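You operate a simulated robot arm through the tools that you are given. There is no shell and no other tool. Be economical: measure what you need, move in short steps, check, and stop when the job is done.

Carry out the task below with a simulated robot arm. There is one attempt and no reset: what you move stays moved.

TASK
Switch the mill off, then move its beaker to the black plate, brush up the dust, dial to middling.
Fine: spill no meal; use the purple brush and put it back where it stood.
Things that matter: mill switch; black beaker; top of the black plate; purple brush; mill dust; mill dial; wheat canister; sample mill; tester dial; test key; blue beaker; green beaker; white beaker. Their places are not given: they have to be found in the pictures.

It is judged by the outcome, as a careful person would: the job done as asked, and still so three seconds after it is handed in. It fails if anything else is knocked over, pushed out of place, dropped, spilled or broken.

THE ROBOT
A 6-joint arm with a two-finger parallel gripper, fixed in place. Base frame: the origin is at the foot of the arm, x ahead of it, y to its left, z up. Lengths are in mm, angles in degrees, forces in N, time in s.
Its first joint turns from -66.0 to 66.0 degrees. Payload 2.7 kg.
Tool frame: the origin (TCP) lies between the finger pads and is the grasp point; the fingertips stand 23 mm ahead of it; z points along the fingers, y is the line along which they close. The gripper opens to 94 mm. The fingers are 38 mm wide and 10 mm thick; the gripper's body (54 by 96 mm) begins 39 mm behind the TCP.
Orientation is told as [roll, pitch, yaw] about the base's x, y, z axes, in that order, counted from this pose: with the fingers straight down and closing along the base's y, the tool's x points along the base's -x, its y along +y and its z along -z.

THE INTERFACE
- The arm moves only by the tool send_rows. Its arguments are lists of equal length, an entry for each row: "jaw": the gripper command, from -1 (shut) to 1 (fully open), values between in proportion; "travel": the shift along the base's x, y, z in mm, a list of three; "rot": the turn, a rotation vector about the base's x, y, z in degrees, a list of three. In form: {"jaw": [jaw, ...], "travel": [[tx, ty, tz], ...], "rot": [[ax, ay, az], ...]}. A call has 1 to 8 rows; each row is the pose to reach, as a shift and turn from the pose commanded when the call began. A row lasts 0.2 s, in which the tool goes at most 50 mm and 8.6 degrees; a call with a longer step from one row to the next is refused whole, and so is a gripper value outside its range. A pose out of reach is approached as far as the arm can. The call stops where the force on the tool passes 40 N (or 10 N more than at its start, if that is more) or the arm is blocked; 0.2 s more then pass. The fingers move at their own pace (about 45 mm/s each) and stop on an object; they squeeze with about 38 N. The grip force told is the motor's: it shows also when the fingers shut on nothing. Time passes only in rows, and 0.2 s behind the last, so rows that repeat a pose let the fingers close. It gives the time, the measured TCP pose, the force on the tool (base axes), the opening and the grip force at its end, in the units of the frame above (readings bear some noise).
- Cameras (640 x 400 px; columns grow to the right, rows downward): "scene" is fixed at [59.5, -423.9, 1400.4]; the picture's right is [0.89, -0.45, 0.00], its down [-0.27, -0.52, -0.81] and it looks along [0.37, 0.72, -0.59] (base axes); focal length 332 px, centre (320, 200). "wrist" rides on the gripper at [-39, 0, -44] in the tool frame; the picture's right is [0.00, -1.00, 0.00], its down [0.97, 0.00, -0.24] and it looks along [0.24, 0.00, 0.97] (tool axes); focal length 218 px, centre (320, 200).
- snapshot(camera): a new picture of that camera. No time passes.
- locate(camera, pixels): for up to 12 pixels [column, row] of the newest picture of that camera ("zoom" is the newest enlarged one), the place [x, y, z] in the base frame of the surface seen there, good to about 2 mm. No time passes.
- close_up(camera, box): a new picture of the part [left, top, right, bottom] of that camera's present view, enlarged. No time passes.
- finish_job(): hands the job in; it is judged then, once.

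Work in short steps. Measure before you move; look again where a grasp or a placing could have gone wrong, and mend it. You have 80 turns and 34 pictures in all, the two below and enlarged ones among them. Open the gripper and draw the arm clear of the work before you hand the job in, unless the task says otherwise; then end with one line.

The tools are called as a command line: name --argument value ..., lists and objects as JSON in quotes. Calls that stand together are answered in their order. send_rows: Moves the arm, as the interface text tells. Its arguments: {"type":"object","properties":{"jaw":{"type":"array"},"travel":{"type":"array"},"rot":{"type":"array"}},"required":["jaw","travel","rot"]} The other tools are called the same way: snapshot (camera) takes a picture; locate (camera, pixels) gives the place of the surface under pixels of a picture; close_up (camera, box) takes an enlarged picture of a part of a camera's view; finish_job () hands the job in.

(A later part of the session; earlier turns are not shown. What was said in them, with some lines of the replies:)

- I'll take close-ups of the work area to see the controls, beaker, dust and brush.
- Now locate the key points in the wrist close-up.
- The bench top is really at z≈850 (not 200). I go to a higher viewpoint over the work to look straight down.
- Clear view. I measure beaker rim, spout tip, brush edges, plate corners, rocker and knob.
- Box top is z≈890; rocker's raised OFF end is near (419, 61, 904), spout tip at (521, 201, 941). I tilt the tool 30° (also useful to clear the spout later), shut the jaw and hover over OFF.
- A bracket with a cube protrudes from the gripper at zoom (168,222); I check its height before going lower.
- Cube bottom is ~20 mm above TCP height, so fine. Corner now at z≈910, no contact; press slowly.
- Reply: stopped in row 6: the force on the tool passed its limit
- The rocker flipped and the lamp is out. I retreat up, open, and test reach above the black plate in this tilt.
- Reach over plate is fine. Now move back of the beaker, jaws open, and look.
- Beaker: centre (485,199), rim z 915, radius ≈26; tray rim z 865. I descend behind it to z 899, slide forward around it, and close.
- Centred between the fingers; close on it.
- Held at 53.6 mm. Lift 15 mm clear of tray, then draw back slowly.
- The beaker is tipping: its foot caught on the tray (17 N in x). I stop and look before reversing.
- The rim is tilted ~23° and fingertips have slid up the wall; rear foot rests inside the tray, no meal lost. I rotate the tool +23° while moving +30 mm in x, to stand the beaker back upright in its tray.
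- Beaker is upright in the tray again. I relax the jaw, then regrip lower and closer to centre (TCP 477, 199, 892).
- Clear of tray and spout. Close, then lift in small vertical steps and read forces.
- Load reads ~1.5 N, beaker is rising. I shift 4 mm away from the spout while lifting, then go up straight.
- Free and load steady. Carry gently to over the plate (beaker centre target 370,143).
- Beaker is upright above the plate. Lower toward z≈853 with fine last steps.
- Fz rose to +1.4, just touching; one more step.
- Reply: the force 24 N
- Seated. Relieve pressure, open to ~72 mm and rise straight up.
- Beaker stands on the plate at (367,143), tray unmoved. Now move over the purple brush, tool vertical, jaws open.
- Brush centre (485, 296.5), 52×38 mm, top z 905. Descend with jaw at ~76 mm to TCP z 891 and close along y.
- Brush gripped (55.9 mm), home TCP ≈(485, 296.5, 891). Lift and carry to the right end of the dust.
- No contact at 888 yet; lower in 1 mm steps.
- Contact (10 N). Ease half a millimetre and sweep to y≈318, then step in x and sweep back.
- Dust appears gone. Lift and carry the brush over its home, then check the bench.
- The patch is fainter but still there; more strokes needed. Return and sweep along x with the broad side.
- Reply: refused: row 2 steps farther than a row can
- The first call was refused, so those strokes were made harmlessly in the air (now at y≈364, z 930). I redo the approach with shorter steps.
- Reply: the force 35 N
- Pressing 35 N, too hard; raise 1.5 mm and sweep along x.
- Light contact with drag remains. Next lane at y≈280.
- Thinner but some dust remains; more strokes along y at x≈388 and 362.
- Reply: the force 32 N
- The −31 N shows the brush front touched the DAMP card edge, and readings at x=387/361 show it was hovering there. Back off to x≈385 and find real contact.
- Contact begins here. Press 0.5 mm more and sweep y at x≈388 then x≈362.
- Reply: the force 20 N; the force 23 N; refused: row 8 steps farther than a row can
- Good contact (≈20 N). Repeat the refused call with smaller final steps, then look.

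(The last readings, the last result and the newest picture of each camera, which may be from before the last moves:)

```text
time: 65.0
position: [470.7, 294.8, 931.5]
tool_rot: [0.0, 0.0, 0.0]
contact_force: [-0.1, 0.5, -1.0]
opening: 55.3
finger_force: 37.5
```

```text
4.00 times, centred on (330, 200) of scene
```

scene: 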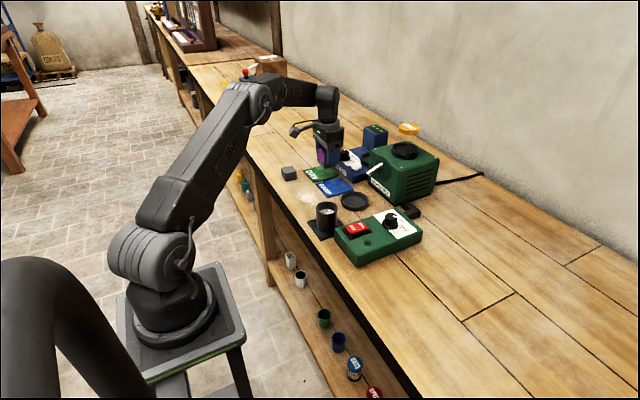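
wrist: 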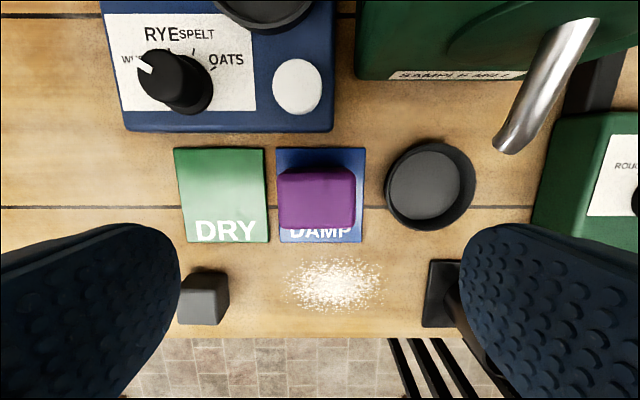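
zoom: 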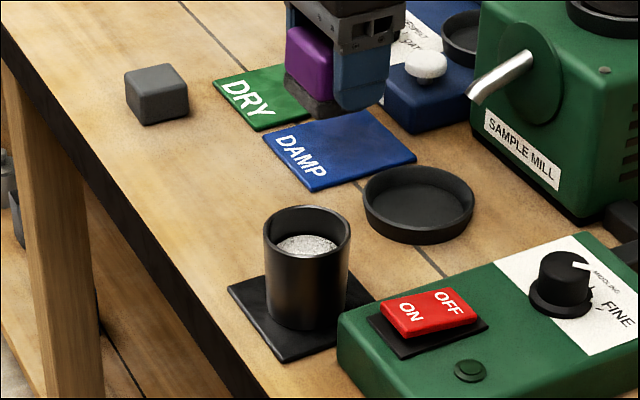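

Dust is gone. Check the brush's seat in the jaws before returning it.

snapshot --camera "wrist"

```text
5 pictures are left
```

wrist: 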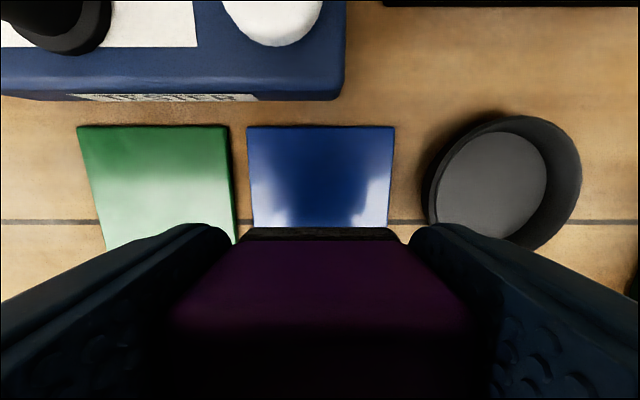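

locate --camera "wrist" --pixels '[[320, 244], [280, 244], [370, 244], [320, 300], [320, 340], [320, 230], [250, 130], [392, 130], [80, 130]]'

```text
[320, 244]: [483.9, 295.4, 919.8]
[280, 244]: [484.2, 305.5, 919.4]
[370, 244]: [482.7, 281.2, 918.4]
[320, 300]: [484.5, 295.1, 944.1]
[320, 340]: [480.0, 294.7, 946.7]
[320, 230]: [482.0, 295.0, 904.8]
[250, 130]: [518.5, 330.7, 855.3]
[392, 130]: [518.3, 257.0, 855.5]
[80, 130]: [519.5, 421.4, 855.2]
```

The brush was pushed ~5 mm back in the jaws (front face at TCP+14 vs +19 before), so I aim TCP x=490 and lower onto the card.

send_rows --jaw '[-1, -1, -1, -1, -1, -1]' --travel '[[10, 0, 0], [20, 0, 0], [20, 0, -20], [20, 0, -32], [20, 0, -37], [20, 0, -38.5]]' --rot '[[0, 0, 0], [0, 0, 0], [0, 0, 0], [0, 0, 0], [0, 0, 0], [0, 0, 0]]'

```text
time: 66.4
position: [490.3, 295.3, 892.3]
tool_rot: [0.1, 0.0, 0.0]
contact_force: [-0.5, -0.4, -1.6]
opening: 55.6
finger_force: 38.5
```

send_rows --jaw '[-1, -1, -1, -1]' --travel '[[0, 0, -1], [0, 0, -2], [0, 0, -2.7], [0, 0, -2.7]]' --rot '[[0, 0, 0], [0, 0, 0], [0, 0, 0], [0, 0, 0]]'

```text
time: 67.4
position: [489.6, 295.5, 888.5]
tool_rot: [0.0, 0.0, 0.0]
contact_force: [-0.7, 0.0, -1.6]
opening: 56.0
finger_force: 38.5
```

send_rows --jaw '[-1, -1, -1, -1]' --travel '[[0, 0, -0.7], [0, 0, -1.4], [0, 0, -2], [0, 0, -2]]' --rot '[[0, 0, 0], [0, 0, 0], [0, 0, 0], [0, 0, 0]]'

```text
time: 68.4
position: [491.3, 295.5, 888.4]
tool_rot: [0.0, -0.1, 0.0]
contact_force: [-1.2, -3.3, 9.8]
opening: 55.8
finger_force: 38.0
```

Seated (10 N). Release and rise.

send_rows --jaw '[-1, 0.62, 0.62, 0.62, 0.62, 0.62, 0.62, 0.62]' --travel '[[0, 0, 0.5], [0, 0, 0.5], [0, 0, 0.5], [0, 0, 0.5], [0, 0, 20], [0, 0, 50], [-5, 0, 90], [-8, 0, 118]]' --rot '[[0, 0, 0], [0, 0, 0], [0, 0, 0], [0, 0, 0], [0, 0, 0], [0, 0, 0], [0, 0, 0], [0, 0, 0]]'

snapshot --camera "wrist"

```text
time: 70.2
position: [483.8, 295.9, 1006.1]
tool_rot: [0.0, 0.0, 0.0]
contact_force: [-1.1, 0.1, 0.0]
opening: 76.1
finger_force: 0.0
```

```text
4 pictures are left
```

wrist: 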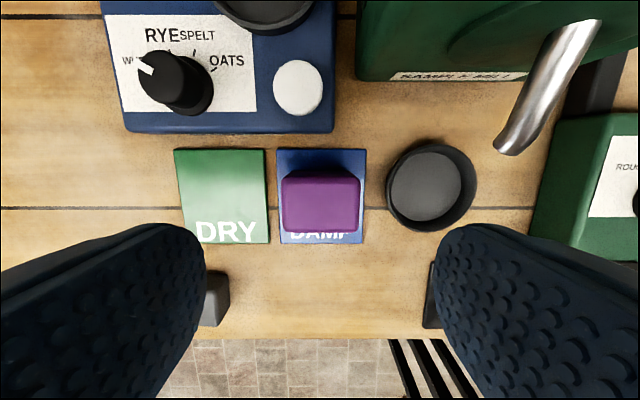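

locate --camera "wrist" --pixels '[[284, 203], [358, 203], [320, 175], [320, 229], [320, 203], [355, 177], [286, 228], [340, 285]]'

```text
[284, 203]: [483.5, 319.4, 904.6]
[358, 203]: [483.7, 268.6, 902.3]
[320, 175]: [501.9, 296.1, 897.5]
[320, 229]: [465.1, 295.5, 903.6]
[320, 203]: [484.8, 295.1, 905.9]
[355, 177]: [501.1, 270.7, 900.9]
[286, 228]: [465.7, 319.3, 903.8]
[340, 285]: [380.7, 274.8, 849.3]
```

Brush is within ~2 mm of its place. Now move above the mill dial and look.

send_rows --jaw '[0.3, 0.3, 0.3, 0.3, 0.3, 0.3, 0.3]' --travel '[[-2, -40, 5], [-4, -85, 5], [-6, -130, 5], [-8, -175, 5], [-8, -215, 5], [-8, -249, 0], [-8, -249, -18]]' --rot '[[0, 0, 0], [0, 0, 0], [0, 0, 0], [0, 0, 0], [0, 0, 0], [0, 0, 0], [0, 0, 0]]'

close_up --camera "wrist" --box '[220, 80, 420, 230]'

```text
time: 71.8
position: [473.7, 46.5, 987.8]
tool_rot: [0.1, -0.1, 0.0]
contact_force: [-0.2, 0.5, -0.6]
opening: 61.0
finger_force: 0.2
```

```text
2.67 times, centred on (320, 155) of wrist
```

zoom: 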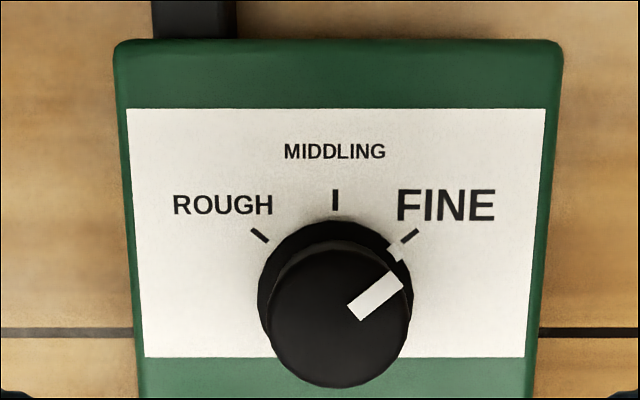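

locate --camera "zoom" --pixels '[[275, 320], [405, 320], [339, 262], [339, 375], [259, 236], [335, 200], [410, 236], [355, 312], [398, 280], [285, 240], [330, 320]]'

```text
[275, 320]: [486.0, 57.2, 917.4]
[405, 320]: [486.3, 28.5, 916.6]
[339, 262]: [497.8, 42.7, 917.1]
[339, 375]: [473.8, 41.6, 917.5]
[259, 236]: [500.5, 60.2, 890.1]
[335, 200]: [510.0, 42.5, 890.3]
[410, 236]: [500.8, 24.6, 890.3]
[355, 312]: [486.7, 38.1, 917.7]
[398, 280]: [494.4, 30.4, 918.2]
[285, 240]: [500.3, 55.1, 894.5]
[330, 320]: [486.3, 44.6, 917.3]
```

Knob centre (486, 42.5), radius ~15, top 917; pointer at −51°, middling tick straight +x. Descend to TCP z 920 and grip.

send_rows --jaw '[0.3, 0.3, 0.3, 0.3, -1, -1, -1, -1]' --travel '[[12, -4.5, 0], [12, -4.5, -30], [12, -4.5, -55], [12, -4.5, -67], [12, -4.5, -67], [12, -4.5, -67], [12, -4.5, -67], [12, -4.5, -67]]' --rot '[[0, 0, 0], [0, 0, 0], [0, 0, 0], [0, 0, 0], [0, 0, 0], [0, 0, 0], [0, 0, 0], [0, 0, 0]]'

```text
time: 73.6
position: [486.8, 42.1, 921.2]
tool_rot: [0.0, 0.1, 0.0]
contact_force: [0.5, 9.5, -4.7]
opening: 29.4
finger_force: 44.6
```

Gripped (29.4 mm). Turn +51° about z, with a small +0.7 mm y relief.

send_rows --jaw '[-1, -1, -1, -1, -1, -1, -1]' --travel '[[0, 0.7, 0], [0, 0.7, 0], [0, 0.7, 0], [0, 0.7, 0], [0, 0.7, 0], [0, 0.7, 0], [0, 0.7, 0]]' --rot '[[0, 0, 8.5], [0, 0, 17], [0, 0, 25.5], [0, 0, 34], [0, 0, 42.5], [0, 0, 51], [0, 0, 51]]'

```text
time: 75.2
position: [485.4, 44.7, 920.2]
tool_rot: [0.1, 0.0, 51.2]
contact_force: [-5.5, 23.1, -4.3]
opening: 29.3
finger_force: 44.6
```

Turned 51.2°. Release, rise and look.

send_rows --jaw '[0.3, 0.3, 0.3, 0.3, 0.3, 0.3]' --travel '[[0, 0, 0], [0, 0, 0], [0, 0, 0], [0, 0, 20], [0, 0, 45], [-10, 0, 68]]' --rot '[[0, 0, 0], [0, 0, 0], [0, 0, 0], [0, 0, 0], [0, 0, 0], [0, 0, 0]]'

snapshot --camera "wrist"

```text
time: 76.6
position: [476.8, 42.5, 988.3]
tool_rot: [0.0, 0.0, 51.0]
contact_force: [0.3, -0.6, -0.2]
opening: 61.2
finger_force: 0.0
```

```text
2 pictures are left
```

wrist: 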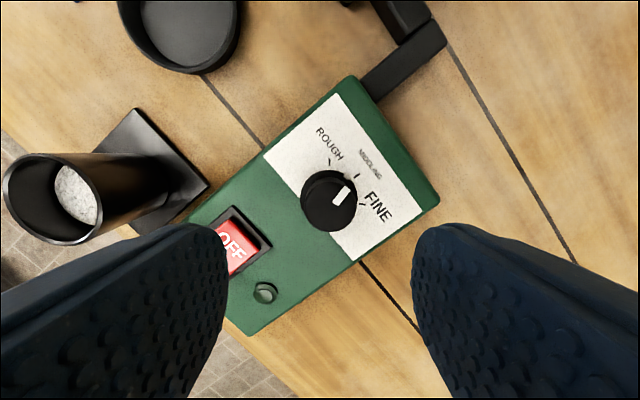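

locate --camera "wrist" --pixels '[[336, 204], [340, 198], [347, 189], [328, 204], [356, 176], [331, 162], [362, 208], [308, 210], [352, 195], [328, 178], [328, 229]]'

close_up --camera "wrist" --box '[290, 145, 390, 235]'

```text
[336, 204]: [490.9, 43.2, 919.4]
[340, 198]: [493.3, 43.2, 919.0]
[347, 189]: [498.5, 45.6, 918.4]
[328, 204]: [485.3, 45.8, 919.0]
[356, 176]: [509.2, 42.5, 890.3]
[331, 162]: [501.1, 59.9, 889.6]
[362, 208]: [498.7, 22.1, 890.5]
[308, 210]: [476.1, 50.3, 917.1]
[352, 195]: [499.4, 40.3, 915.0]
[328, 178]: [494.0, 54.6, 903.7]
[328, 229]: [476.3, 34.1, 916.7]
```

```text
4.44 times, centred on (340, 190) of wrist
```

zoom: 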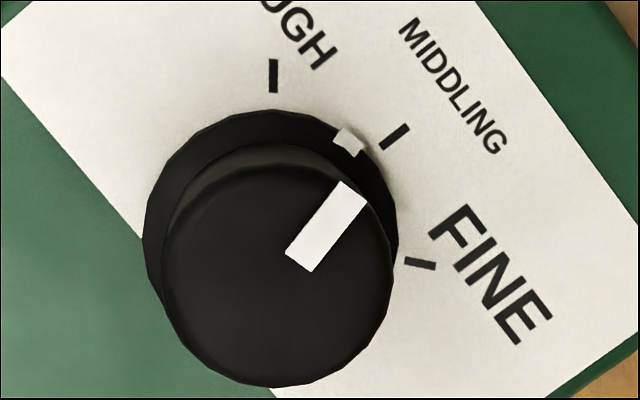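

The pointer seems a bit past MIDDLING toward ROUGH; measure precisely.

locate --camera "zoom" --pixels '[[300, 260], [326, 226], [352, 192], [348, 141], [349, 135], [396, 137], [273, 76], [420, 265], [165, 280], [390, 280], [277, 168], [277, 382]]'

```text
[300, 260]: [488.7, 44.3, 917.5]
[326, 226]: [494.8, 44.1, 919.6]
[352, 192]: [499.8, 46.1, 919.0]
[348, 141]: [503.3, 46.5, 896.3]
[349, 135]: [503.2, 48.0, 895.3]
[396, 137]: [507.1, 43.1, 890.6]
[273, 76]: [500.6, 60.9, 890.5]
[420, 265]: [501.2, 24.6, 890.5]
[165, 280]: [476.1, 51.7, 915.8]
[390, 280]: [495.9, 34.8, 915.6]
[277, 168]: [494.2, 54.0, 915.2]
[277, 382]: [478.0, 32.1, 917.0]
```

Marker sits ~12° past the MIDDLING tick (503.3, 46.8 vs centre 486, 43). Regrip for a −12° correction.

send_rows --jaw '[0.3, 0.3, 0.3, 0.3, -1, -1, -1, -1]' --travel '[[10, -0.2, 0], [10, -0.2, -30], [10, -0.2, -55], [10, -0.2, -68], [10, -0.2, -68], [10, -0.2, -68], [10, -0.2, -68], [10, -0.2, -68]]' --rot '[[0, 0, 0], [0, 0, 0], [0, 0, 0], [0, 0, 0], [0, 0, 0], [0, 0, 0], [0, 0, 0], [0, 0, 0]]'

```text
time: 78.4
position: [485.4, 43.4, 921.1]
tool_rot: [0.3, 0.2, 51.0]
contact_force: [-14.0, 11.5, 1.5]
opening: 29.5
finger_force: 45.3
```

Side force 18 N along the closing line; relieve ~0.7 mm and turn −12°.

send_rows --jaw '[-1, -1, -1, -1, -1]' --travel '[[-0.5, 0.4, 0], [-0.5, 0.4, 0], [-0.5, 0.4, 0], [-0.5, 0.4, 0], [-0.5, 0.4, 0]]' --rot '[[0, 0, 0], [0, 0, -4], [0, 0, -8], [0, 0, -12], [0, 0, -12]]'

```text
time: 79.6
position: [485.7, 42.9, 920.6]
tool_rot: [-0.1, 0.0, 38.9]
contact_force: [-11.0, 12.3, -5.5]
opening: 29.4
finger_force: 44.8
```

send_rows --jaw '[0.3, 0.3, 0.3, 0.3, 0.3, 0.3]' --travel '[[0, 0, 0], [0, 0, 0], [0, 0, 0], [0, 0, 20], [0, 0, 45], [-10, 0, 68]]' --rot '[[0, 0, 0], [0, 0, 0], [0, 0, 0], [0, 0, 0], [0, 0, 0], [0, 0, 0]]'

close_up --camera "wrist" --box '[280, 135, 400, 235]'

```text
time: 81.0
position: [476.1, 43.7, 990.4]
tool_rot: [0.0, 0.0, 39.1]
contact_force: [-0.1, 0.3, -0.2]
opening: 61.4
finger_force: 0.1
```

```text
4.00 times, centred on (340, 185) of wrist
```

zoom: 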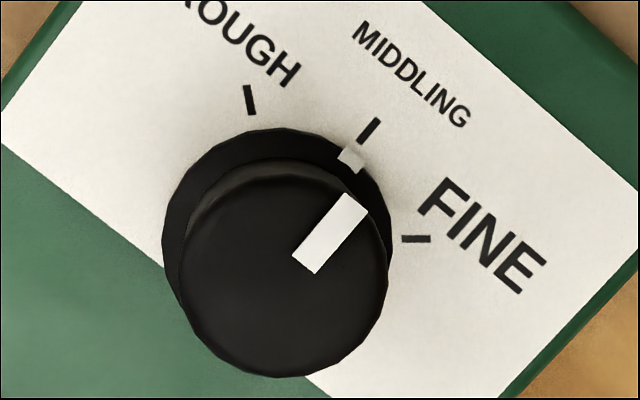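

locate --camera "zoom" --pixels '[[351, 157], [350, 162], [356, 203], [305, 264], [331, 232], [369, 131]]'

```text
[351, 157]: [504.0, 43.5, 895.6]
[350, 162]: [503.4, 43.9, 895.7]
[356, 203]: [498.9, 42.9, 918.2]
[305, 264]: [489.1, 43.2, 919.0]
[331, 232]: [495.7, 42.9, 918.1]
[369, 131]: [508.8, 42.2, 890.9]
```

Pointer lies along y≈43, straight at the MIDDLING tick (±1–2°). Draw the arm up and clear with the jaw open, and take a last check picture.

send_rows --jaw '[1, 1, 1, 1, 1, 1, 1, 1]' --travel '[[0, 0, 35], [-15, 0, 75], [-35, 0, 110], [-60, 0, 140], [-90, 0, 165], [-110, 0, 190], [-120, 0, 200], [-120, 0, 200]]' --rot '[[0, 0, 0], [0, 0, 0], [0, 0, 0], [0, 0, 0], [0, 0, 0], [0, 0, 0], [0, 0, 0], [0, 0, 0]]'

close_up --camera "scene" --box '[270, 110, 450, 270]'

```text
time: 82.8
position: [356.5, 42.8, 1187.8]
tool_rot: [0.0, 0.0, 38.9]
contact_force: [-0.7, 0.0, 0.1]
opening: 93.8
finger_force: 0.0
```

```text
refused: no pictures are left
```

The arm is clear and the gripper is open. Earlier pictures showed the lamp out, the beaker upright on the plate, the dust gone and the brush back in place, so I hand in.

finish_job

```text
The job is handed in.
```

I've handed the job in: the mill is off, its beaker stands upright on the black plate, the dust is brushed up and the dial points to MIDDLING. The purple brush is back about 2–3 mm from where it stood. On the first lift the beaker tipped about 23° in its tray; I set it upright and regripped it, and saw no meal spilled. I had no pictures left for a last look after drawing the arm clear.
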